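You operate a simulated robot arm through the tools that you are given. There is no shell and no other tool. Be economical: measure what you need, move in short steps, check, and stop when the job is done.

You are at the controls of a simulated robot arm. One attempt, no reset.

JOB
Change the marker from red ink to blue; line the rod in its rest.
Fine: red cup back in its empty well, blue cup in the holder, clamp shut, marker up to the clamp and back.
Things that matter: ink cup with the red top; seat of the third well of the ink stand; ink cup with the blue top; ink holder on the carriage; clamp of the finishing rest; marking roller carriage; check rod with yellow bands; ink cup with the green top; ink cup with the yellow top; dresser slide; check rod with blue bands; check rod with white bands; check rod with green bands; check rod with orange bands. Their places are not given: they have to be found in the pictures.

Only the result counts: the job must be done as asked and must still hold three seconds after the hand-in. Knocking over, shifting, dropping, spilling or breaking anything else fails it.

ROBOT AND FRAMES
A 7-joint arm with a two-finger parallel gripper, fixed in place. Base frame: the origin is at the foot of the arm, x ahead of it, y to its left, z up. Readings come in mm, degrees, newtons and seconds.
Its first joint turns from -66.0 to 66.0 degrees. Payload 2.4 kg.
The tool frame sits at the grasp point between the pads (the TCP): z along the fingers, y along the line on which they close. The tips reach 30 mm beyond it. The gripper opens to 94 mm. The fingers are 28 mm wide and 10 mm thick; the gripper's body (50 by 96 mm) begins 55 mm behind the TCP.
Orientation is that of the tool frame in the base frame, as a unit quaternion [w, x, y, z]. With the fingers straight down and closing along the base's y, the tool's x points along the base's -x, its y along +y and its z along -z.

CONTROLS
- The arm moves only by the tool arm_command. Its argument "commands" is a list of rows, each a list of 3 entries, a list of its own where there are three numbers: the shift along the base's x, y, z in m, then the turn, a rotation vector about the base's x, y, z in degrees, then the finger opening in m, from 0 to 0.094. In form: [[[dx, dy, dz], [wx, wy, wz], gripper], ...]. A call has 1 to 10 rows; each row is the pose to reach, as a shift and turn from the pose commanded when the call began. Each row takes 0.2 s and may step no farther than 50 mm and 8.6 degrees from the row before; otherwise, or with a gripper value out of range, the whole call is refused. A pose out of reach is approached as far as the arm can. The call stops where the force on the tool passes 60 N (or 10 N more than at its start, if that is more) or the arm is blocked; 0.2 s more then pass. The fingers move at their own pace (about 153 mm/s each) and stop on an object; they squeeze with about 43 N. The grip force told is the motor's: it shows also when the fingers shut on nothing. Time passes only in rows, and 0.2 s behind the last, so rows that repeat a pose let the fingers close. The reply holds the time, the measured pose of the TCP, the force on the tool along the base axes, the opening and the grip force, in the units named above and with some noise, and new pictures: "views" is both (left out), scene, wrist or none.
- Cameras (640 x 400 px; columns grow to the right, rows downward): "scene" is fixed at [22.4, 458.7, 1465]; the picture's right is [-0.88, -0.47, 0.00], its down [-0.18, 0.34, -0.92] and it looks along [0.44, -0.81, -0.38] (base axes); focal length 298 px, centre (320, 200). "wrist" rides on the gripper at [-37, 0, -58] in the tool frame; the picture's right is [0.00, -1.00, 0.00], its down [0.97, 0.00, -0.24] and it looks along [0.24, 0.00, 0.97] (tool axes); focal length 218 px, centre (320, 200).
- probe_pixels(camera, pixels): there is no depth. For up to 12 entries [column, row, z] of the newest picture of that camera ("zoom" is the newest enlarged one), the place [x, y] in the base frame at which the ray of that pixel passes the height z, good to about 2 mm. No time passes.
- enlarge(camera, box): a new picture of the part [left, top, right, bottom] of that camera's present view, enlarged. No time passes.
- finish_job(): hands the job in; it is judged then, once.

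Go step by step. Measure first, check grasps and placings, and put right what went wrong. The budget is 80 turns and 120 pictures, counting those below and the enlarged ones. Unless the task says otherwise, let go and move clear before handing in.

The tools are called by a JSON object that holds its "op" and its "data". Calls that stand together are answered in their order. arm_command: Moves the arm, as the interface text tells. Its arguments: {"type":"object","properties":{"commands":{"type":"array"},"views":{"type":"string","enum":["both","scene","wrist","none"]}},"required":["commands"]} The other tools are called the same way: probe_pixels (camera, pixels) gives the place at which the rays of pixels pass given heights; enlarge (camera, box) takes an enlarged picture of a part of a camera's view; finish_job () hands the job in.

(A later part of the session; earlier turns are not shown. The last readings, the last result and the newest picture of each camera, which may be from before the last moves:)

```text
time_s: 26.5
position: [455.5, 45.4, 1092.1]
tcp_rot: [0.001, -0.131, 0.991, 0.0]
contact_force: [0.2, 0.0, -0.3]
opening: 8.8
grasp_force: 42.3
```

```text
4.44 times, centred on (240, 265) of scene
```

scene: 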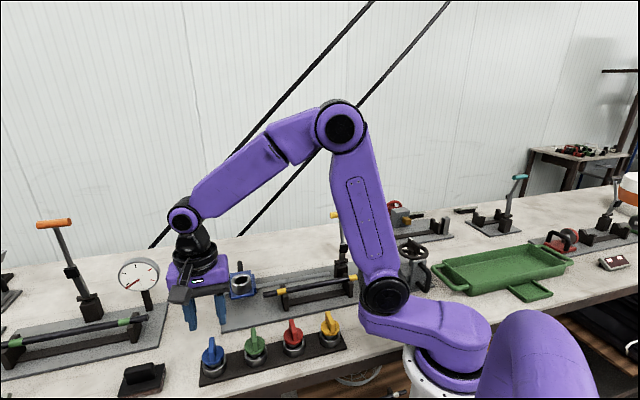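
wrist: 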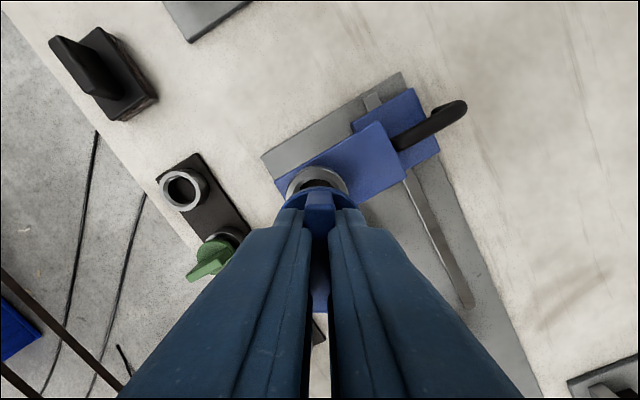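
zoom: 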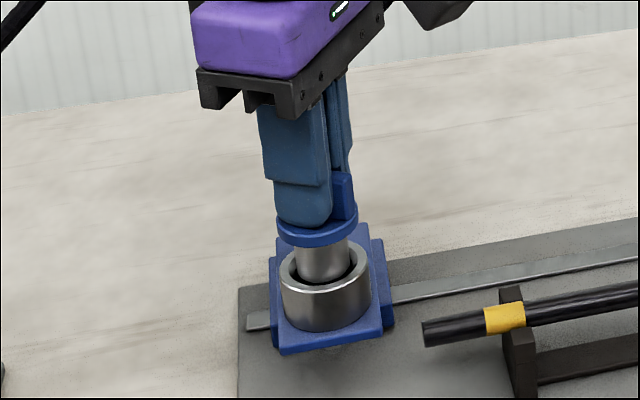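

It's inside the holder without contact. I'll keep lowering until it seats.

{"op": "arm_command", "data": {"commands": [[[0, 0, -0.005], [0, 0, 0], 0.0], [[0, 0, -0.01], [0, 0, 0], 0.0], [[0, 0, -0.014], [0, 0, 0], 0.0], [[0, 0, -0.017], [0, 0, 0], 0.0], [[0, 0, -0.019], [0, 0, 0], 0.0]], "views": "none"}}

{"op": "enlarge", "data": {"camera": "scene", "box": [200, 220, 280, 310]}}

```text
time_s: 27.7
position: [453.7, 46.5, 1072.4]
tcp_rot: [0.001, -0.131, 0.991, 0.001]
contact_force: [0.9, -0.9, -0.4]
opening: 8.9
grasp_force: 42.8
```

```text
4.44 times, centred on (240, 265) of scene
```

zoom: 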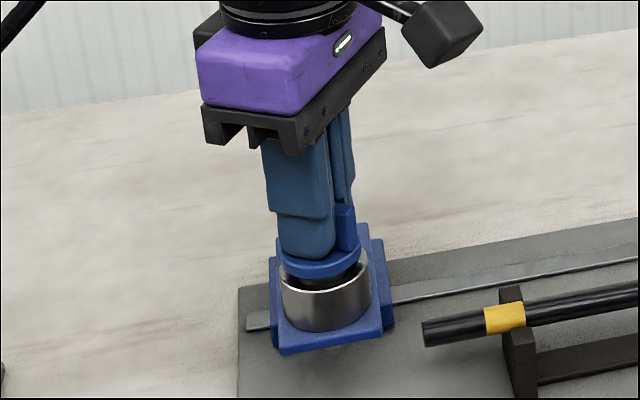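

{"op": "arm_command", "data": {"commands": [[[0, 0, -0.001], [0, 0, 0], 0.0], [[0, 0, -0.002], [0, 0, 0], 0.0], [[0, 0, -0.003], [0, 0, 0], 0.0]], "views": "none"}}

```text
time_s: 28.5
position: [456.0, 48.1, 1071.3]
tcp_rot: [0.003, -0.131, 0.991, 0.001]
contact_force: [-11.1, 1.2, 43.8]
opening: 8.8
grasp_force: 42.3
```

It's seated with 44 N of upward reaction. I'll ease off 1 mm and turn clockwise 60° to lock.

{"op": "arm_command", "data": {"commands": [[[0, 0, 0.001], [0, 0, -7.5], 0.0], [[0, 0, 0.001], [0, 0, -15], 0.0], [[0, 0, 0.001], [0, 0, -22.5], 0.0], [[0, 0, 0.001], [0, 0, -30], 0.0], [[0, 0, 0.001], [0, 0, -37.5], 0.0], [[0, 0, 0.001], [0, 0, -45], 0.0], [[0, 0, 0.001], [0, 0, -52.5], 0.0], [[0, 0, 0.001], [0, 0, -60], 0.0]], "views": "wrist"}}

{"op": "enlarge", "data": {"camera": "scene", "box": [200, 220, 280, 310]}}

```text
time_s: 30.3
position: [456.3, 46.9, 1071.2]
tcp_rot: [0.003, 0.385, 0.923, 0.001]
contact_force: [0.4, -0.4, 37.5]
opening: 8.8
grasp_force: 42.7
```

wrist: 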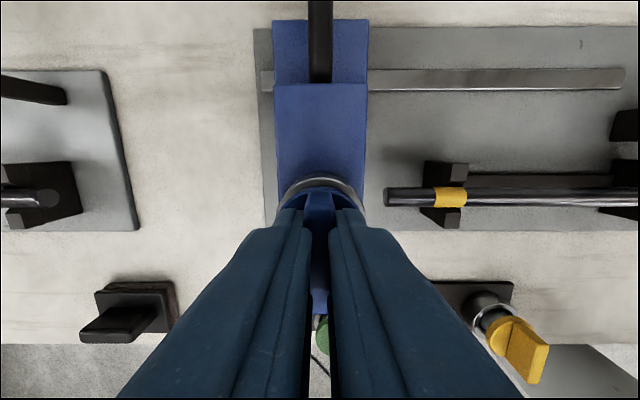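

```text
4.44 times, centred on (240, 265) of scene
```

zoom: 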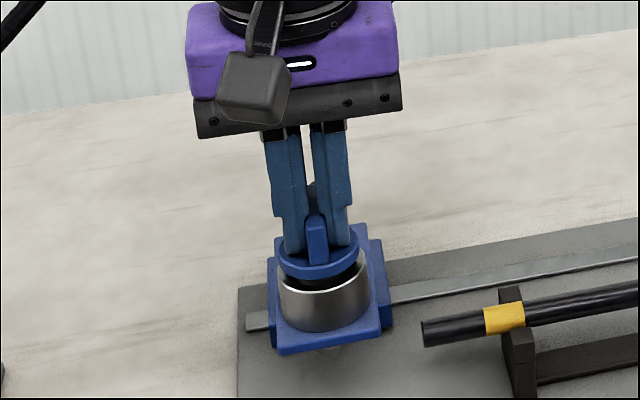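

The blue cup is at the original locked angle. I'll do a gentle pull test to confirm the lock.

{"op": "arm_command", "data": {"commands": [[[0, 0, 0.003], [0, 0, 0], 0.0], [[0, 0, 0.0045], [0, 0, 0], 0.0]], "views": "none"}}

{"op": "enlarge", "data": {"camera": "scene", "box": [200, 220, 280, 310]}}

```text
time_s: 30.9
position: [454.3, 46.0, 1074.0]
tcp_rot: [-0.001, 0.384, 0.923, -0.002]
contact_force: [0.9, -2.7, -0.2]
opening: 8.8
grasp_force: 42.3
```

```text
4.44 times, centred on (240, 265) of scene
```

zoom: 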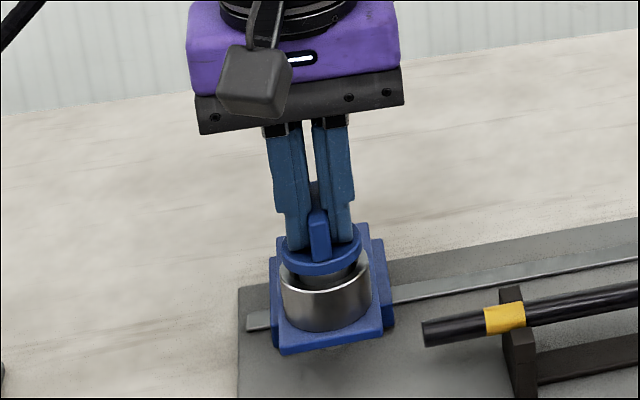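

The cap rose about 2 mm with no resistance, back to red's original level, so I'll pull a little more.

{"op": "arm_command", "data": {"commands": [[[0, 0, 0.003], [0, 0, 0], 0.0], [[0, 0, 0.005], [0, 0, 0], 0.0]], "views": "none"}}

{"op": "enlarge", "data": {"camera": "scene", "box": [200, 220, 280, 310]}}

```text
time_s: 31.5
position: [454.7, 46.5, 1080.0]
tcp_rot: [0.001, 0.382, 0.924, 0.0]
contact_force: [-0.1, -0.6, -1.3]
opening: 8.7
grasp_force: 42.7
```

```text
4.44 times, centred on (240, 265) of scene
```

zoom: 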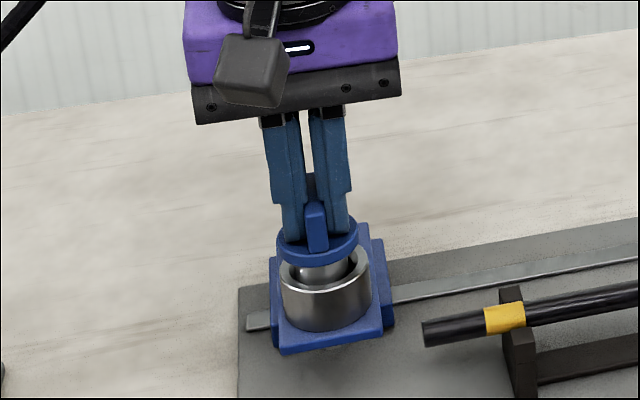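

The cup lifts without resistance, so it isn't locked yet. I'll press it down again, turn a further 25° clockwise under light pressure, and watch how it responds.

{"op": "arm_command", "data": {"commands": [[[0, 0, -0.004], [0, 0, 0], 0.0], [[0, 0, -0.0075], [0, 0, 0], 0.0], [[0, 0, -0.0085], [0, 0, 0], 0.0], [[0, 0, -0.0085], [0, 0, -6], 0.0], [[0, 0, -0.0085], [0, 0, -12], 0.0], [[0, 0, -0.0085], [0, 0, -18], 0.0], [[0, 0, -0.0085], [0, 0, -25], 0.0], [[0, 0, -0.0085], [0, 0, -25], 0.0]], "views": "none"}}

{"op": "enlarge", "data": {"camera": "scene", "box": [200, 220, 280, 310]}}

```text
time_s: 33.3
position: [456.2, 47.6, 1073.8]
tcp_rot: [0.002, 0.575, 0.818, 0.0]
contact_force: [-1.8, -1.3, 11.2]
opening: 8.9
grasp_force: 42.7
```

```text
4.44 times, centred on (240, 265) of scene
```

zoom: 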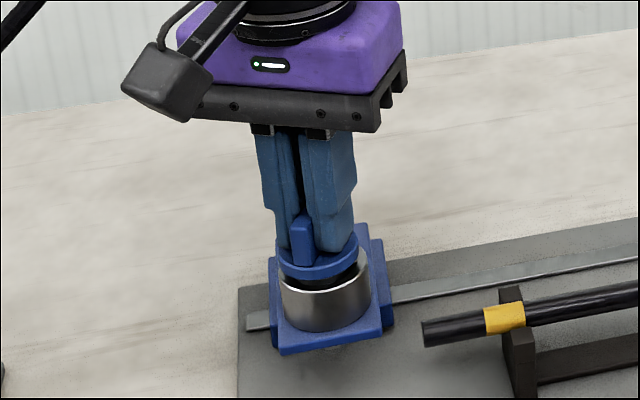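

Now 25° past the original angle with 11 N seating force. Pull test.

{"op": "arm_command", "data": {"commands": [[[0, 0, 0.003], [0, 0, 0], 0.0], [[0, 0, 0.006], [0, 0, 0], 0.0]], "views": "none"}}

{"op": "enlarge", "data": {"camera": "scene", "box": [200, 220, 280, 310]}}

```text
time_s: 33.9
position: [456.1, 47.2, 1077.1]
tcp_rot: [0.001, 0.573, 0.819, -0.001]
contact_force: [0.4, -0.8, -1.0]
opening: 8.8
grasp_force: 42.6
```

```text
4.44 times, centred on (240, 265) of scene
```

zoom: 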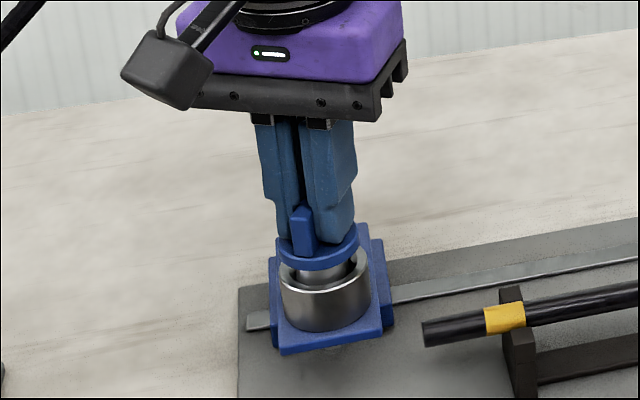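

Still free. I'll raise it slightly, rotate well anticlockwise, and re-enter with a longer twist to see whether a full quarter turn locks.

{"op": "arm_command", "data": {"commands": [[[0, 0, 0], [0, 0, 8], 0.0], [[0, 0, 0], [0, 0, 16], 0.0], [[0, 0, 0], [0, 0, 24], 0.0], [[0, 0, 0], [0, 0, 32], 0.0], [[0, 0, 0], [0, 0, 40], 0.0], [[0, 0, 0], [0, 0, 48], 0.0], [[0, 0, 0], [0, 0, 56], 0.0], [[0, 0, 0], [0, 0, 64], 0.0], [[0, 0, 0], [0, 0, 72], 0.0], [[0, 0, 0], [0, 0, 80], 0.0]], "views": "none"}}

{"op": "arm_command", "data": {"commands": [[[0, 0, 0], [0, 0, 8], 0.0], [[0, 0, 0], [0, 0, 16], 0.0], [[0, 0, 0], [0, 0, 24], 0.0], [[0, 0, 0], [0, 0, 32], 0.0], [[0, 0, 0], [0, 0, 36], 0.0], [[0, 0, -0.003], [0, 0, 36], 0.0], [[0, 0, -0.005], [0, 0, 36], 0.0], [[0, 0, -0.006], [0, 0, 36], 0.0]], "views": "none"}}

```text
time_s: 36.1
position: [455.4, 46.6, 1076.8]
tcp_rot: [0.001, -0.088, 0.996, 0.001]
contact_force: [0.3, -0.2, 0.4]
opening: 8.9
grasp_force: 42.3
```

```text
time_s: 37.9
position: [455.7, 47.8, 1072.5]
tcp_rot: [0.002, -0.392, 0.92, 0.0]
contact_force: [-1.3, -2.3, 7.4]
opening: 8.7
grasp_force: 42.7
```

Seated at +46° absolute. Now turning clockwise under light pressure.

{"op": "arm_command", "data": {"commands": [[[0, 0, -0.001], [0, 0, -8], 0.0], [[0, 0, -0.001], [0, 0, -16], 0.0], [[0, 0, -0.001], [0, 0, -24], 0.0], [[0, 0, -0.001], [0, 0, -32], 0.0], [[0, 0, -0.001], [0, 0, -40], 0.0], [[0, 0, -0.001], [0, 0, -48], 0.0], [[0, 0, -0.001], [0, 0, -56], 0.0], [[0, 0, -0.001], [0, 0, -64], 0.0], [[0, 0, -0.001], [0, 0, -72], 0.0], [[0, 0, -0.001], [0, 0, -80], 0.0]], "views": "none"}}

{"op": "arm_command", "data": {"commands": [[[0, 0, 0], [0, 0, -6], 0.0], [[0, 0, 0], [0, 0, -11], 0.0], [[0, 0, 0.003], [0, 0, -11], 0.0], [[0, 0, 0.006], [0, 0, -11], 0.0]], "views": "none"}}

{"op": "enlarge", "data": {"camera": "scene", "box": [200, 220, 280, 310]}}

```text
time_s: 40.1
position: [456.5, 46.6, 1070.5]
tcp_rot: [0.004, 0.293, 0.956, 0.002]
contact_force: [-3.4, -3.3, 42.6]
opening: 8.9
grasp_force: 43.1
```

```text
time_s: 41.1
position: [454.7, 46.2, 1074.5]
tcp_rot: [-0.002, 0.384, 0.923, -0.002]
contact_force: [-0.1, -1.0, -0.3]
opening: 9.1
grasp_force: 42.3
```

```text
4.44 times, centred on (240, 265) of scene
```

zoom: 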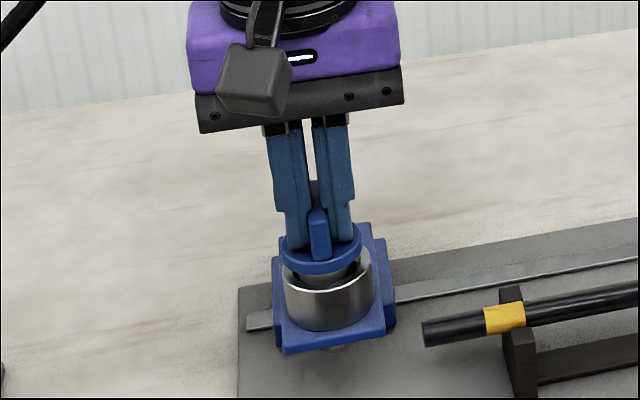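

The whole carriage shifted about 2 mm in the picture, so I'll pull a few mm more to see whether the cup is now held.

{"op": "arm_command", "data": {"commands": [[[0, 0, 0.002], [0, 0, 0], 0.0], [[0, 0, 0.004], [0, 0, 0], 0.0]], "views": "wrist"}}

{"op": "enlarge", "data": {"camera": "scene", "box": [200, 220, 280, 310]}}

```text
time_s: 41.7
position: [455.2, 46.3, 1079.7]
tcp_rot: [0.002, 0.383, 0.924, 0.0]
contact_force: [1.2, -1.2, -0.9]
opening: 8.8
grasp_force: 42.6
```

wrist: 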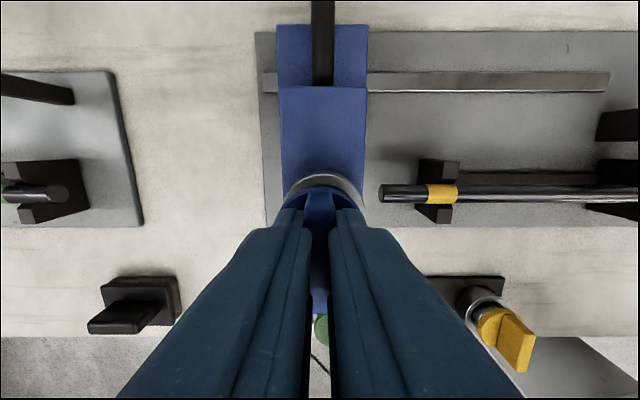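

```text
4.44 times, centred on (240, 265) of scene
```

zoom: 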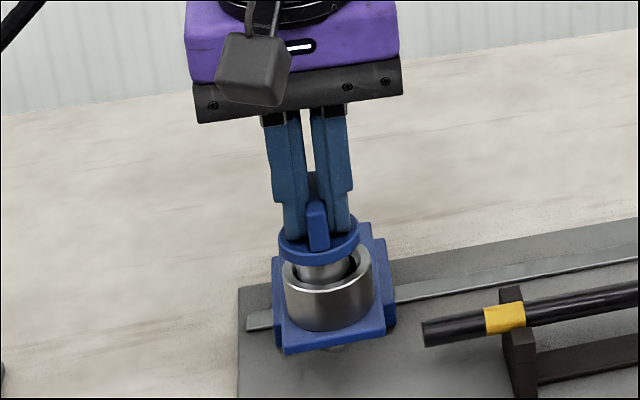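

Not locked, just seated: red's stickiness seems to have been one-off. The carriage rolled about 2 mm along its rail during the twist. I'll seat the blue cup fully, release and lift clear.

{"op": "arm_command", "data": {"commands": [[[0, 0, -0.004], [0, 0, 0], 0.0], [[0, 0, -0.007], [0, 0, 0], 0.0], [[0, 0, -0.0085], [0, 0, 0], 0.0], [[0, 0, -0.0085], [0, 0, 0], 0.0], [[0, 0, -0.0085], [0, 0, 0], 0.03], [[0, 0, -0.0085], [0, 0, 0], 0.03], [[0, 0, 0.02], [0, 0, 0], 0.03], [[0, 0, 0.05], [0, 0, 0], 0.03]]}}

{"op": "enlarge", "data": {"camera": "scene", "box": [200, 220, 280, 310]}}

```text
time_s: 43.5
position: [455.2, 46.5, 1132.0]
tcp_rot: [0.002, 0.382, 0.924, -0.001]
contact_force: [0.6, -0.3, 1.5]
opening: 30.1
grasp_force: 0.0
```

scene: 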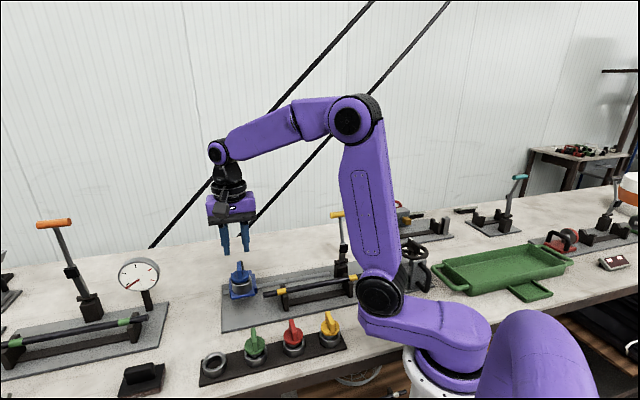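
wrist: 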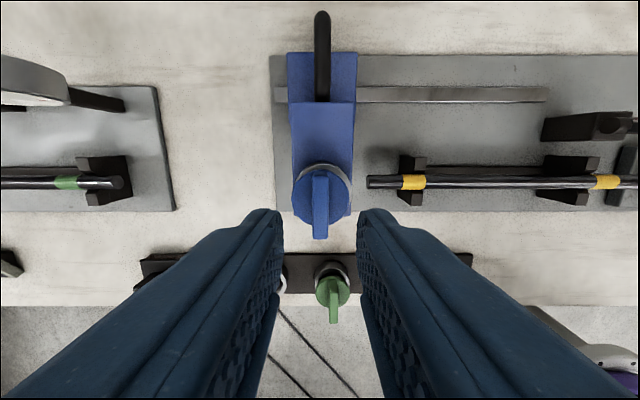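

```text
4.44 times, centred on (240, 265) of scene
```

zoom: 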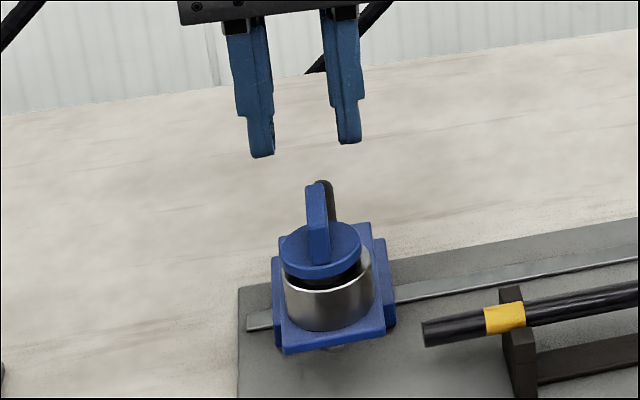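

Blue is seated and free-standing in the holder, and red is in its well. Next is the clamp with the yellow handle near (317,-200,1120). I'll move up and across to see it.

{"op": "arm_command", "data": {"commands": [[[0, 0, 0.04], [0, 0, 0], 0.05], [[-0.02, -0.03, 0.08], [0, 0, 0], 0.06], [[-0.045, -0.065, 0.1], [0, 0, 0], 0.06], [[-0.07, -0.1, 0.1], [0, 0, 0], 0.06], [[-0.095, -0.135, 0.1], [0, 0, 0], 0.06], [[-0.12, -0.17, 0.1], [0, 0, 0], 0.06], [[-0.13, -0.195, 0.1], [0, 0, 0], 0.06], [[-0.13, -0.195, 0.1], [0, 0, 0], 0.06]]}}

{"op": "enlarge", "data": {"camera": "scene", "box": [260, 190, 420, 310]}}

{"op": "enlarge", "data": {"camera": "wrist", "box": [190, 20, 510, 240]}}

```text
refused: row 2 steps farther than a row can; nothing moved
```

```text
3.33 times, centred on (340, 250) of scene
```

zoom: 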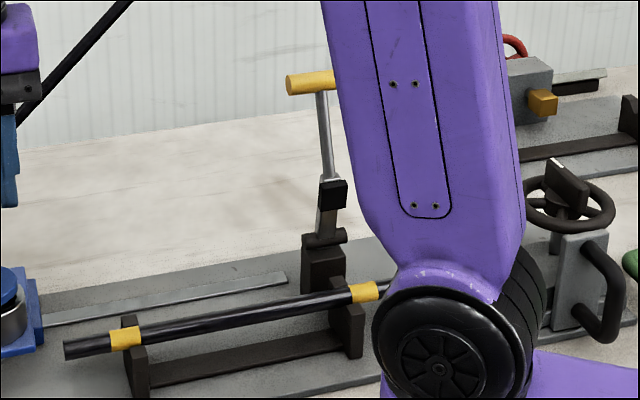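

```text
1.82 times, centred on (350, 130) of wrist
```

zoom: 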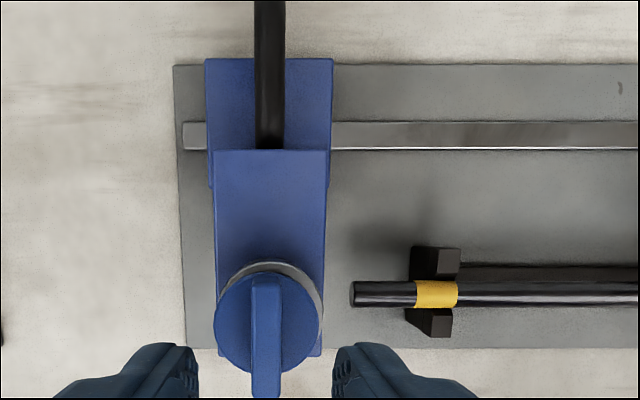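

The clamp lever hinges behind the rod and carries a black pad, so shutting it means swinging the handle over the rod toward the robot. I'll resend the move with smaller steps.

{"op": "arm_command", "data": {"commands": [[[0, 0, 0.035], [0, 0, 0], 0.05], [[-0.01, -0.02, 0.07], [0, 0, 0], 0.06], [[-0.03, -0.05, 0.09], [0, 0, 0], 0.06], [[-0.05, -0.085, 0.1], [0, 0, 0], 0.06], [[-0.07, -0.12, 0.1], [0, 0, 0], 0.06], [[-0.095, -0.155, 0.1], [0, 0, 0], 0.06], [[-0.12, -0.185, 0.1], [0, 0, 0], 0.06], [[-0.13, -0.195, 0.1], [0, 0, 0], 0.06], [[-0.13, -0.195, 0.1], [0, 0, 0], 0.06]]}}

{"op": "enlarge", "data": {"camera": "scene", "box": [280, 190, 420, 310]}}

{"op": "enlarge", "data": {"camera": "wrist", "box": [270, 30, 590, 230]}}

```text
time_s: 45.5
position: [325.1, -150.7, 1228.8]
tcp_rot: [0.001, 0.383, 0.924, 0.0]
contact_force: [0.4, -0.4, -0.1]
opening: 60.2
grasp_force: 0.1
```

scene: 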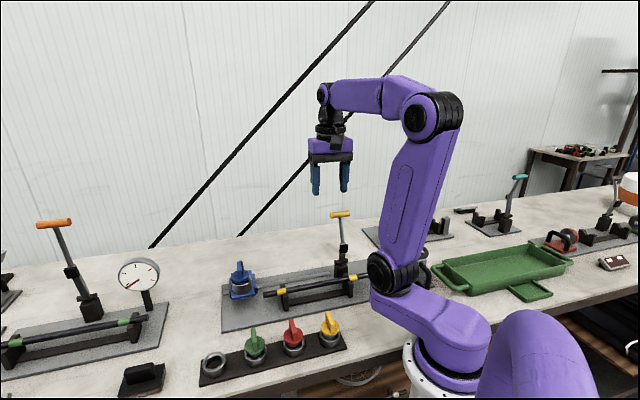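
wrist: 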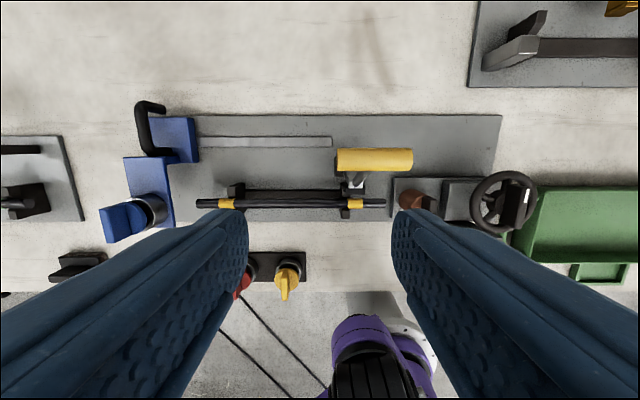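

```text
3.33 times, centred on (350, 250) of scene
```

zoom: 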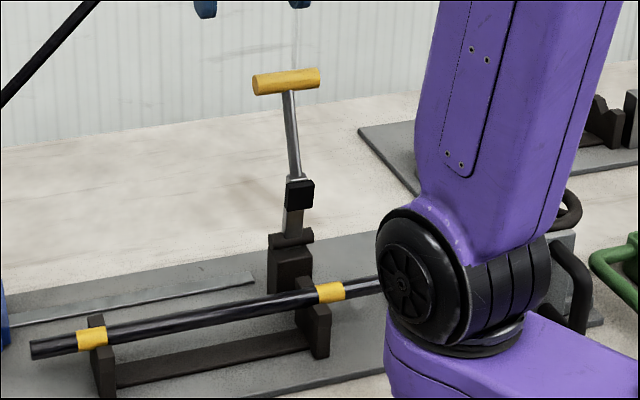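

```text
2.00 times, centred on (430, 130) of wrist
```

zoom: 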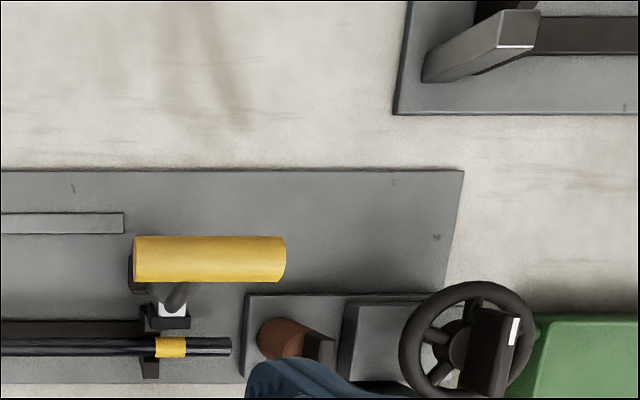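

I can see the T-handle (374,160), the lever and the pivot block. I'll triangulate the handle ends, pad and pivot from both cameras.

{"op": "probe_pixels", "data": {"camera": "wrist", "pixels": [[338, 160, 1110], [338, 160, 1130], [412, 159, 1110], [412, 159, 1130], [356, 184, 1030], [356, 180, 1030], [356, 180, 1000], [240, 203, 980], [345, 203, 980], [370, 203, 980], [136, 108, 1060], [162, 150, 1010]]}}

{"op": "probe_pixels", "data": {"camera": "scene", "pixels": [[331, 215.5, 1110], [331, 215.5, 1130], [348, 212, 1110], [348, 212, 1130], [343, 257, 1040], [343, 257, 1020], [342, 262, 1000], [342, 262, 1020], [349, 287, 980], [267, 294, 980], [238, 263, 1060], [238, 263, 1040]]}}

{"op": "enlarge", "data": {"camera": "scene", "box": [320, 200, 370, 300]}}

```text
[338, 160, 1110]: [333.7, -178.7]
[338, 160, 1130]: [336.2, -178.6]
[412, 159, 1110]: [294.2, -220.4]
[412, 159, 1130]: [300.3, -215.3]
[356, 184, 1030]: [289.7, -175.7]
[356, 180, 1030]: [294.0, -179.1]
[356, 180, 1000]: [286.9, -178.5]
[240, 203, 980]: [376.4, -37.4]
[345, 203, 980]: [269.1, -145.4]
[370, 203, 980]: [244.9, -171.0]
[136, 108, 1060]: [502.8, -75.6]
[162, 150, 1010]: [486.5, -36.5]
```

```text
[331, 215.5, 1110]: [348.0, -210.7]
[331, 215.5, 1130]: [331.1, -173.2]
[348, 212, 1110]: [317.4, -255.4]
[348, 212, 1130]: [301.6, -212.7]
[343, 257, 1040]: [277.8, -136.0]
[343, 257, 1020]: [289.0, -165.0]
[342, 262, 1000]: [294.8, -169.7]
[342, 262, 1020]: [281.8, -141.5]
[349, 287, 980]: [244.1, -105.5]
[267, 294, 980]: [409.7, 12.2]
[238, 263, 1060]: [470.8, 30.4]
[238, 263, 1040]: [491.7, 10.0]
```

```text
4.00 times, centred on (345, 250) of scene
```

zoom: 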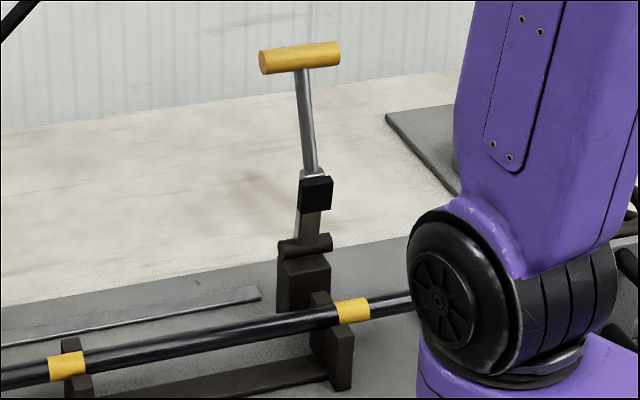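

Worked out: the bar centre is at (318,-197,1128), the pivot at about (298,-177,995), and the lever is about 136 mm long. I'll close the fingers and place them just behind the bar, on the side away from the robot.

{"op": "arm_command", "data": {"commands": [[[0.006, -0.025, 0], [0, 0, 0], 0.0], [[0.013, -0.05, 0], [0, 0, 0], 0.0], [[0.019, -0.072, 0], [0, 0, 0], 0.0], [[0.019, -0.072, -0.03], [0, 0, 0], 0.0], [[0.019, -0.072, -0.06], [0, 0, 0], 0.0], [[0.019, -0.072, -0.083], [0, 0, 0], 0.0], [[0.019, -0.072, -0.083], [0, 0, 0], 0.0]]}}

{"op": "enlarge", "data": {"camera": "scene", "box": [290, 150, 390, 300]}}

```text
time_s: 47.1
position: [346.7, -219.5, 1146.8]
tcp_rot: [0.001, 0.383, 0.924, -0.001]
contact_force: [0.8, -0.1, 0.5]
opening: 0.1
grasp_force: 32.9
```

scene: 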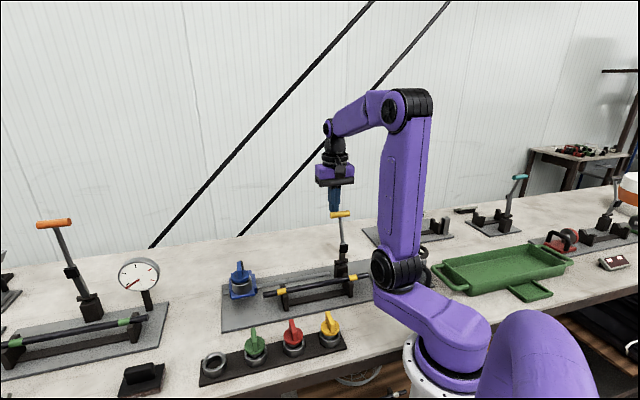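
wrist: 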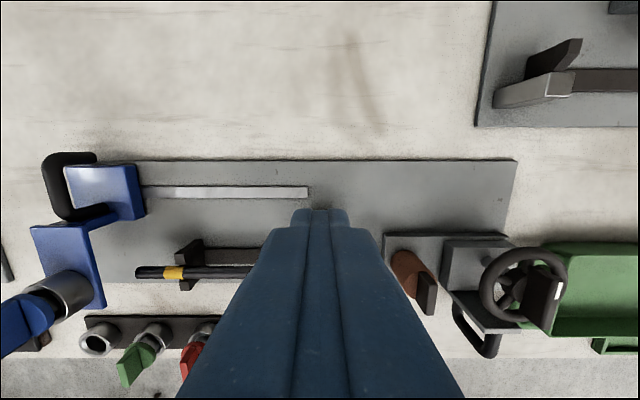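

```text
2.67 times, centred on (340, 225) of scene
```

zoom: 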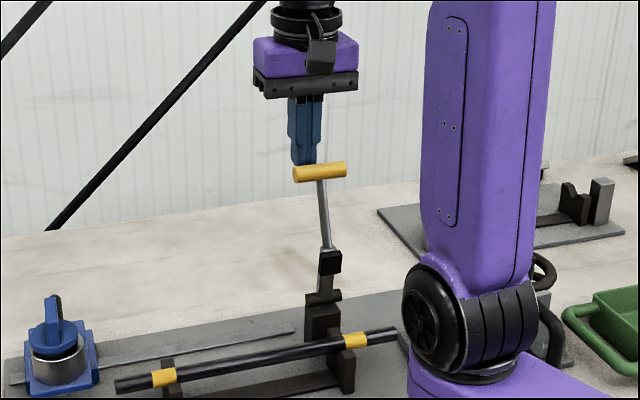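

The fingers are behind the bar, a few mm left of its centre. I'll push slowly toward the robot until the lever is just past vertical, then check.

{"op": "arm_command", "data": {"commands": [[[-0.0085, 0.003, 0.0], [0, 0, 0], 0.0], [[-0.017, 0.0095, 0.001], [0, 0, 0], 0.0], [[-0.0255, 0.017, 0.001], [0, 0, 0], 0.0], [[-0.034, 0.025, 0.001], [0, 0, 0], 0.0], [[-0.0425, 0.033, 0.0015], [0, 0, 0], 0.0], [[-0.051, 0.041, 0.002], [0, 0, 0], 0.0]], "views": "none"}}

{"op": "enlarge", "data": {"camera": "scene", "box": [290, 150, 390, 300]}}

```text
time_s: 48.5
position: [292.8, -178.9, 1149.1]
tcp_rot: [0.001, 0.383, 0.924, 0.0]
contact_force: [0.7, 0.0, -0.5]
opening: 0.0
grasp_force: 32.5
```

```text
2.67 times, centred on (340, 225) of scene
```

zoom: 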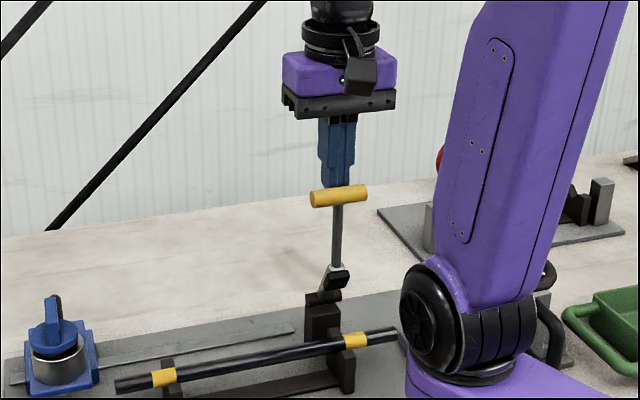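

The lever follows, and the force stays near zero. I'll continue along the arc to about 50°.

{"op": "arm_command", "data": {"commands": [[[-0.0074, 0.0074, -0.003], [0, 0, 0], 0.0], [[-0.0148, 0.0148, -0.006], [0, 0, 0], 0.0], [[-0.0226, 0.0226, -0.0085], [0, 0, 0], 0.0], [[-0.0308, 0.0308, -0.011], [0, 0, 0], 0.0], [[-0.0378, 0.0378, -0.015], [0, 0, 0], 0.0], [[-0.0449, 0.0449, -0.019], [0, 0, 0], 0.0]], "views": "none"}}

{"op": "enlarge", "data": {"camera": "scene", "box": [290, 170, 410, 310]}}

```text
time_s: 49.9
position: [249.2, -135.1, 1130.7]
tcp_rot: [0.001, 0.382, 0.924, -0.001]
contact_force: [-0.6, -0.3, 0.2]
opening: 0.0
grasp_force: 32.8
```

```text
2.86 times, centred on (350, 240) of scene
```

zoom: 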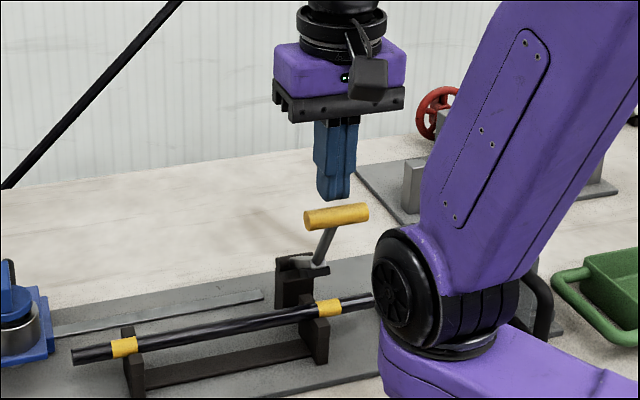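

The lever is around 45–50° and holds by itself. I'll continue down the arc.

{"op": "arm_command", "data": {"commands": [[[-0.007, 0.007, -0.006], [0, 0, 0], 0.0], [[-0.0141, 0.0141, -0.0127], [0, 0, 0], 0.0], [[-0.0212, 0.0212, -0.021], [0, 0, 0], 0.0], [[-0.0283, 0.0283, -0.03], [0, 0, 0], 0.0], [[-0.033, 0.033, -0.04], [0, 0, 0], 0.0], [[-0.0375, 0.0375, -0.051], [0, 0, 0], 0.0]]}}

{"op": "enlarge", "data": {"camera": "scene", "box": [290, 170, 410, 310]}}

```text
time_s: 51.3
position: [211.8, -97.4, 1079.5]
tcp_rot: [0.002, 0.381, 0.925, 0.0]
contact_force: [-1.1, -0.7, 0.2]
opening: 0.2
grasp_force: 32.7
out of reach, approached as far as the arm can: row 5
```

scene: 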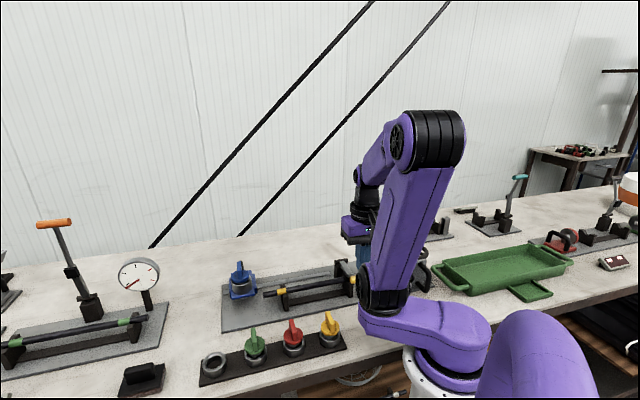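
wrist: 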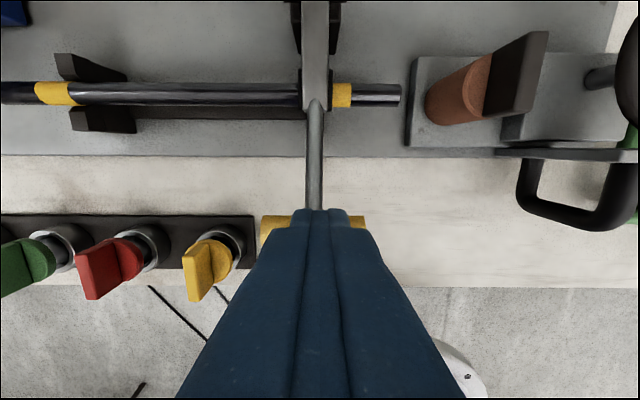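

```text
2.86 times, centred on (350, 240) of scene
```

zoom: 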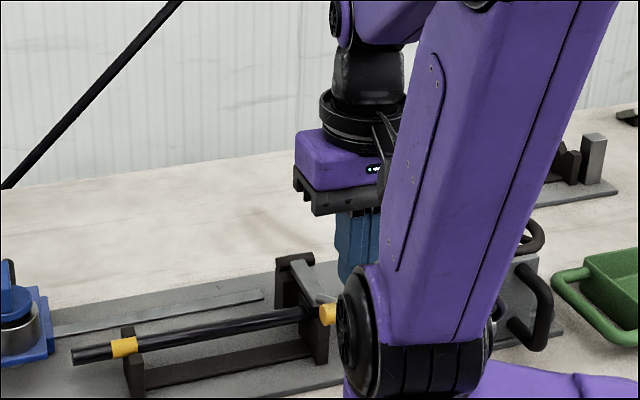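

The lever is nearly down, lying over the rod beside the right band. I'll press straight down in small steps until it resists.

{"op": "arm_command", "data": {"commands": [[[0, 0, -0.006], [0, 0, 0], 0.0], [[0, 0, -0.012], [0, 0, 0], 0.0], [[0, 0, -0.018], [0, 0, 0], 0.0], [[0, 0, -0.024], [0, 0, 0], 0.0], [[0, 0, -0.03], [0, 0, 0], 0.0], [[0, 0, -0.036], [0, 0, 0], 0.0], [[0, 0, -0.042], [0, 0, 0], 0.0], [[0, 0, -0.048], [0, 0, 0], 0.0]], "views": "wrist"}}

{"op": "enlarge", "data": {"camera": "scene", "box": [290, 170, 410, 310]}}

```text
time_s: 52.1
position: [210.6, -96.0, 1066.4]
tcp_rot: [-0.001, 0.382, 0.924, 0.0]
contact_force: [-8.0, 9.5, 32.9]
opening: 0.2
grasp_force: 32.9
stopped in row 3: the force on the tool passed its limit (the readings are from after the stop); the commanded pose is now the measured one
```

wrist: 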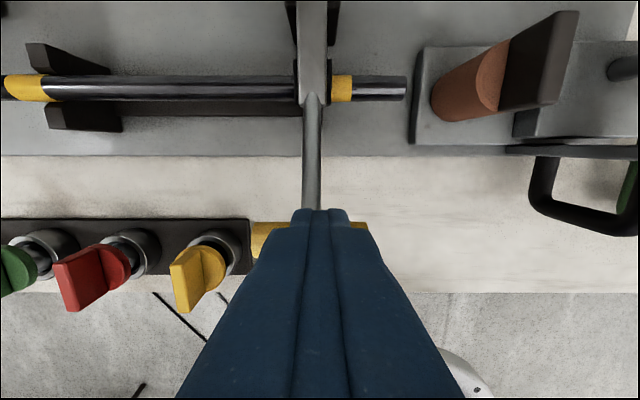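

```text
2.86 times, centred on (350, 240) of scene
```

zoom: 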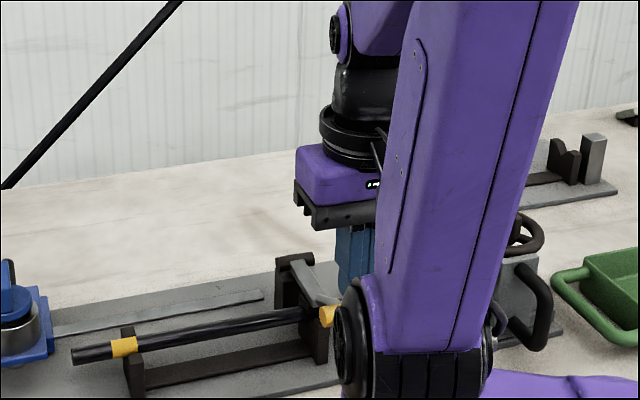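

The lever stopped firmly with the tip at about z 1036, so the pad may be on the rod. I'll back off and look at the clamp.

{"op": "arm_command", "data": {"commands": [[[0, 0, 0.02], [0, 0, 0], 0.0], [[0.01, 0.0, 0.06], [0, 0, 0], 0.0], [[0.03, 0.02, 0.095], [0, 0, 0], 0.0], [[0.055, 0.045, 0.11], [0, 0, 0], 0.0], [[0.08, 0.07, 0.12], [0, 0, 0], 0.0], [[0.1, 0.095, 0.12], [0, 0, 0], 0.03], [[0.115, 0.12, 0.12], [0, 0, 0], 0.05], [[0.115, 0.12, 0.12], [0, 0, 0], 0.05]]}}

{"op": "enlarge", "data": {"camera": "scene", "box": [310, 240, 400, 310]}}

```text
time_s: 53.9
position: [324.7, 23.6, 1187.1]
tcp_rot: [0.001, 0.382, 0.924, -0.001]
contact_force: [0.1, 0.0, 0.0]
opening: 50.1
grasp_force: 0.1
```

scene: 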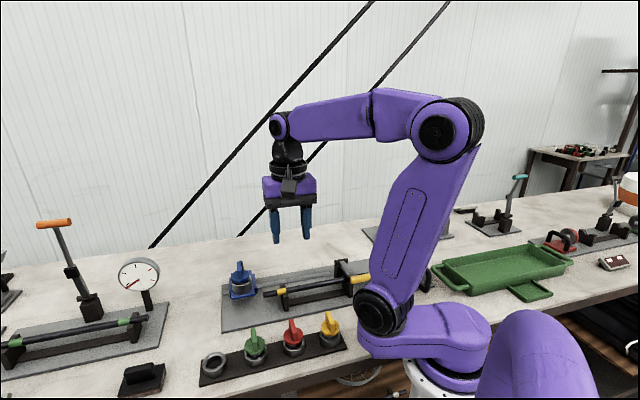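
wrist: 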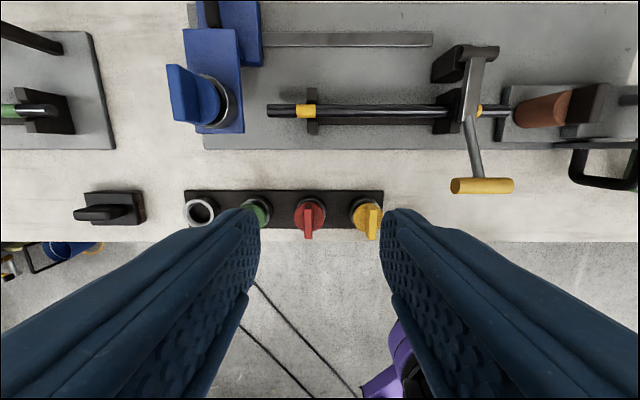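

```text
5.71 times, centred on (355, 275) of scene
```

zoom: 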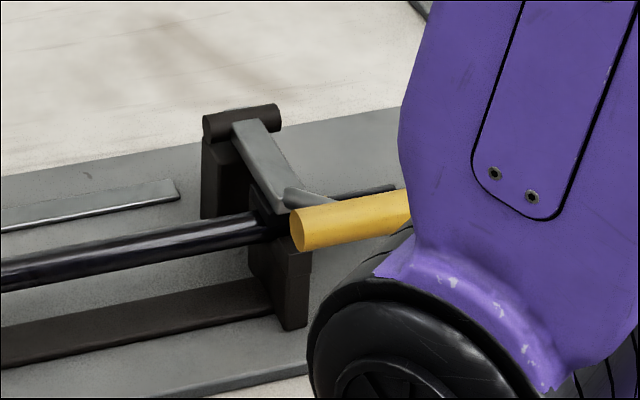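

The clamp is down and stays there, with its pad on the rod at the right-hand support. Next I'll drag the carriage by the blue cup's fin, so I'm returning above the cup.

{"op": "arm_command", "data": {"commands": [[[0.033, 0.006, 0], [0, 0, 0], 0.04], [[0.066, 0.012, 0], [0, 0, 0], 0.04], [[0.1, 0.018, -0.02], [0, 0, 0], 0.04], [[0.1305, 0.0228, -0.05], [0, 0, 0], 0.04], [[0.1305, 0.0228, -0.085], [0, 0, 0], 0.04], [[0.1305, 0.0228, -0.085], [0, 0, 0], 0.04]], "views": "wrist"}}

```text
time_s: 55.3
position: [457.2, 45.6, 1102.3]
tcp_rot: [0.0, 0.383, 0.924, 0.001]
contact_force: [-0.2, -0.1, -0.5]
opening: 40.1
grasp_force: 0.0
```

wrist: 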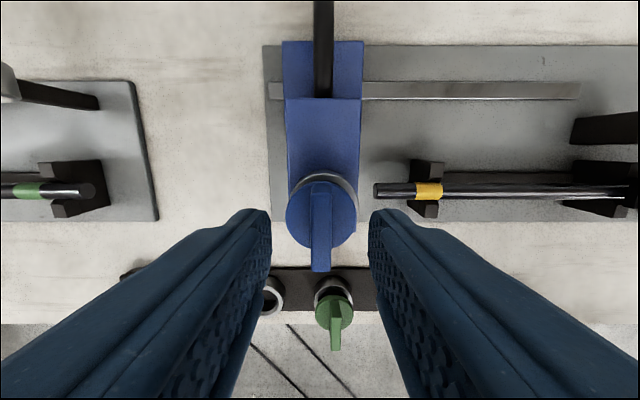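

The fin is centred (column 321). I'll descend and grip it.

{"op": "arm_command", "data": {"commands": [[[0, 0, -0.015], [0, 0, 0], 0.036], [[0, 0, -0.027], [0, 0, 0], 0.036], [[0, 0, -0.027], [0, 0, 0], 0.015], [[0, 0, -0.027], [0, 0, 0], 0.0], [[0, 0, -0.027], [0, 0, 0], 0.0]], "views": "none"}}

```text
time_s: 56.5
position: [456.1, 46.5, 1072.9]
tcp_rot: [0.0, 0.383, 0.924, 0.0]
contact_force: [-1.0, -1.1, -0.7]
opening: 8.7
grasp_force: 42.4
```

Gripped, with no side load. I'll drag the carriage 60 mm toward the clamp along the rail and check.

{"op": "arm_command", "data": {"commands": [[[-0.004, -0.004, 0], [0, 0, 0], 0.0], [[-0.01, -0.01, 0], [0, 0, 0], 0.0], [[-0.018, -0.018, 0], [0, 0, 0], 0.0], [[-0.027, -0.027, 0], [0, 0, 0], 0.0], [[-0.036, -0.036, 0], [0, 0, 0], 0.0], [[-0.043, -0.043, 0], [0, 0, 0], 0.0]], "views": "wrist"}}

{"op": "enlarge", "data": {"camera": "scene", "box": [210, 220, 370, 320]}}

```text
time_s: 57.9
position: [414.6, 2.1, 1073.2]
tcp_rot: [0.002, 0.381, 0.924, 0.001]
contact_force: [-2.2, 5.6, 25.8]
opening: 8.8
grasp_force: 42.9
```

wrist: 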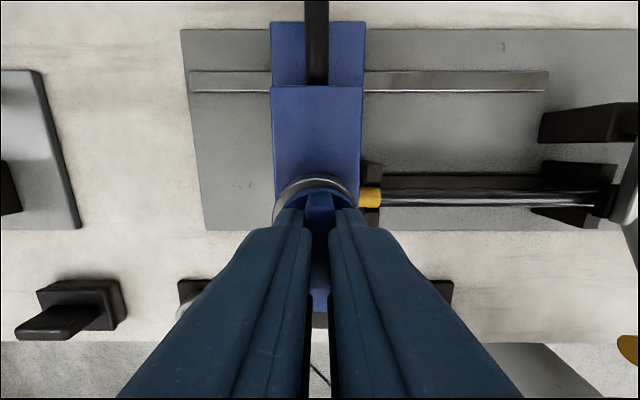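

```text
4.00 times, centred on (290, 270) of scene
```

zoom: 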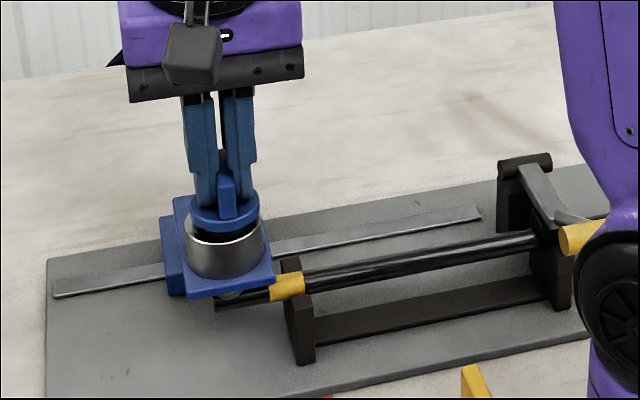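

The carriage is rolling, with its roller now on the rod; the 26 N vertical force is the roller riding up. I'll continue 80 mm further with slight sideways relief.

{"op": "arm_command", "data": {"commands": [[[-0.008, -0.0072, 0.0005], [0, 0, 0], 0.0], [[-0.016, -0.015, 0.0005], [0, 0, 0], 0.0], [[-0.024, -0.0228, 0.0005], [0, 0, 0], 0.0], [[-0.032, -0.0306, 0.0005], [0, 0, 0], 0.0], [[-0.04, -0.0385, 0.0005], [0, 0, 0], 0.0], [[-0.048, -0.0465, 0.0005], [0, 0, 0], 0.0], [[-0.057, -0.0555, 0.0005], [0, 0, 0], 0.0]], "views": "wrist"}}

{"op": "enlarge", "data": {"camera": "scene", "box": [230, 220, 390, 320]}}

```text
time_s: 59.5
position: [357.4, -52.5, 1073.0]
tcp_rot: [0.001, 0.382, 0.924, 0.0]
contact_force: [10.4, -6.9, 3.5]
opening: 8.7
grasp_force: 42.8
```

wrist: 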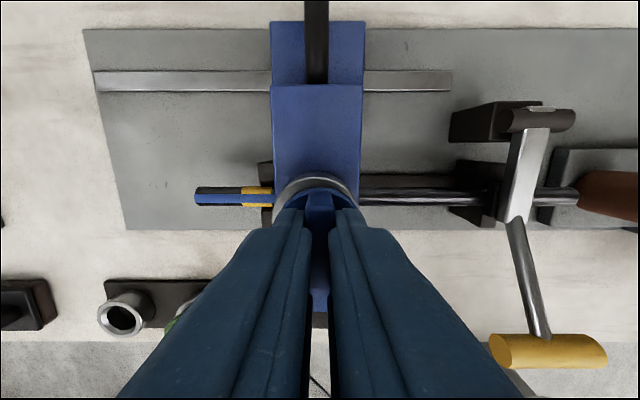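

```text
4.00 times, centred on (310, 270) of scene
```

zoom: 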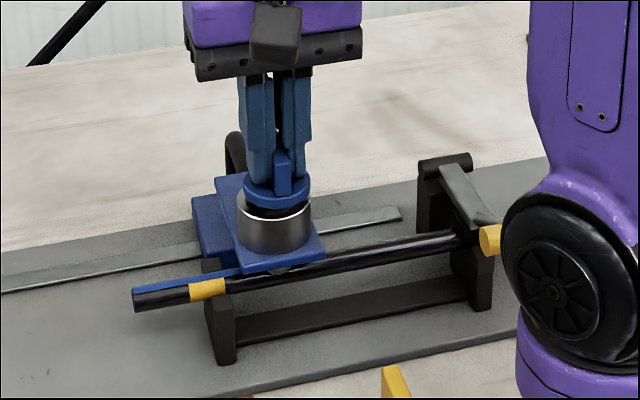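

A blue line is appearing on the rod, so the marker works. About 80 mm remain to the clamp; I'll advance 70 mm.

{"op": "arm_command", "data": {"commands": [[[-0.006, -0.0074, 0], [0, 0, 0], 0.0], [[-0.0132, -0.0146, 0], [0, 0, 0], 0.0], [[-0.0204, -0.0218, 0], [0, 0, 0], 0.0], [[-0.0276, -0.029, 0], [0, 0, 0], 0.0], [[-0.0348, -0.0362, 0], [0, 0, 0], 0.0], [[-0.042, -0.0434, 0], [0, 0, 0], 0.0], [[-0.049, -0.0504, 0], [0, 0, 0], 0.0]], "views": "wrist"}}

{"op": "enlarge", "data": {"camera": "scene", "box": [260, 220, 400, 310]}}

```text
time_s: 61.1
position: [306.5, -102.7, 1073.6]
tcp_rot: [0.0, 0.382, 0.924, 0.0]
contact_force: [2.6, 0.1, 30.3]
opening: 8.9
grasp_force: 42.9
```

wrist: 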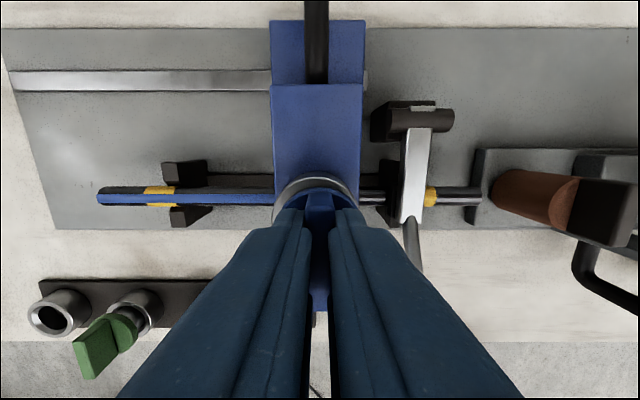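

```text
4.44 times, centred on (330, 265) of scene
```

zoom: 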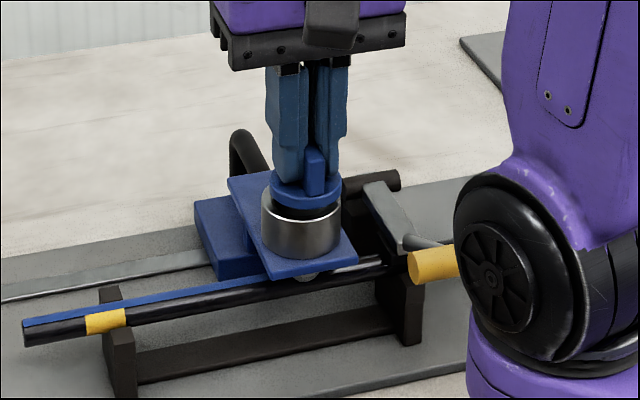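

The marker is close to the clamp: the plate's right edge is at column 362, the hinge post at about 372 and the pad at 402. I'll creep forward in 2 mm steps until it meets resistance.

{"op": "arm_command", "data": {"commands": [[[-0.0015, -0.0015, 0.0005], [0, 0, 0], 0.0], [[-0.003, -0.003, 0.0005], [0, 0, 0], 0.0], [[-0.0045, -0.0045, 0.0005], [0, 0, 0], 0.0], [[-0.006, -0.006, 0.0005], [0, 0, 0], 0.0], [[-0.0075, -0.0075, 0.0005], [0, 0, 0], 0.0]], "views": "wrist"}}

{"op": "enlarge", "data": {"camera": "scene", "box": [260, 220, 400, 310]}}

```text
time_s: 62.3
position: [303.6, -107.2, 1075.5]
tcp_rot: [0.003, 0.384, 0.923, 0.006]
contact_force: [30.2, 34.4, 24.1]
opening: 10.8
grasp_force: 43.0
```

wrist: 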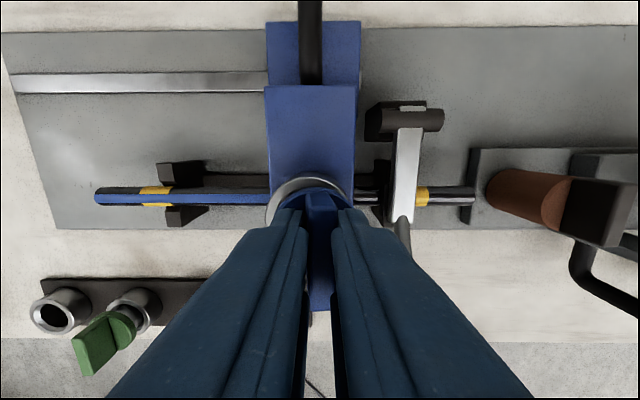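

```text
4.44 times, centred on (330, 265) of scene
```

zoom: 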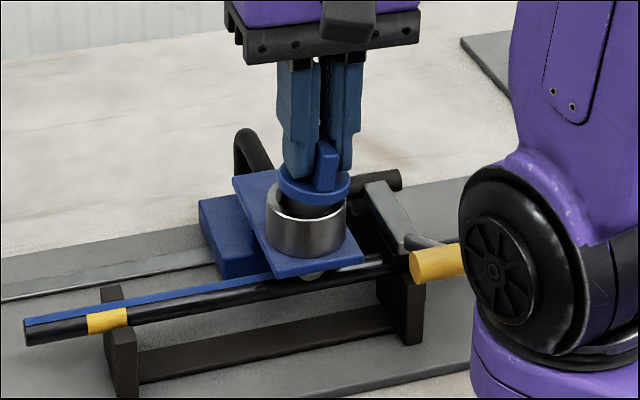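

The carriage has reached its end stop by the clamp (45 N side force), with a continuous blue line behind it. Now I'll draw it back along the rail.

{"op": "arm_command", "data": {"commands": [[[0.004, 0.004, -0.001], [0, 0, 0], 0.0], [[0.01, 0.01, -0.002], [0, 0, 0], 0.0], [[0.018, 0.018, -0.002], [0, 0, 0], 0.0], [[0.026, 0.026, -0.002], [0, 0, 0], 0.0], [[0.034, 0.034, -0.002], [0, 0, 0], 0.0], [[0.042, 0.042, -0.002], [0, 0, 0], 0.0], [[0.05, 0.05, -0.002], [0, 0, 0], 0.0], [[0.058, 0.058, -0.002], [0, 0, 0], 0.0]], "views": "wrist"}}

{"op": "enlarge", "data": {"camera": "scene", "box": [230, 220, 390, 320]}}

```text
time_s: 64.1
position: [357.7, -52.3, 1072.5]
tcp_rot: [-0.001, 0.383, 0.924, 0.0]
contact_force: [7.0, -10.2, -3.3]
opening: 8.5
grasp_force: 42.4
```

wrist: 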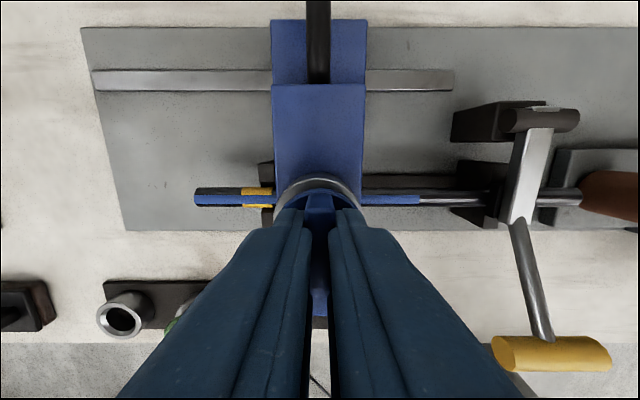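

```text
4.00 times, centred on (310, 270) of scene
```

zoom: 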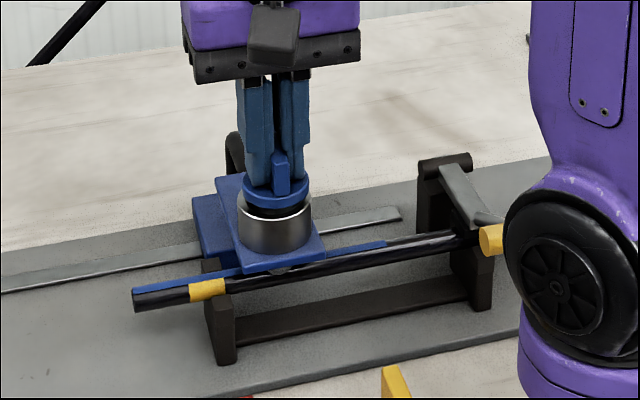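

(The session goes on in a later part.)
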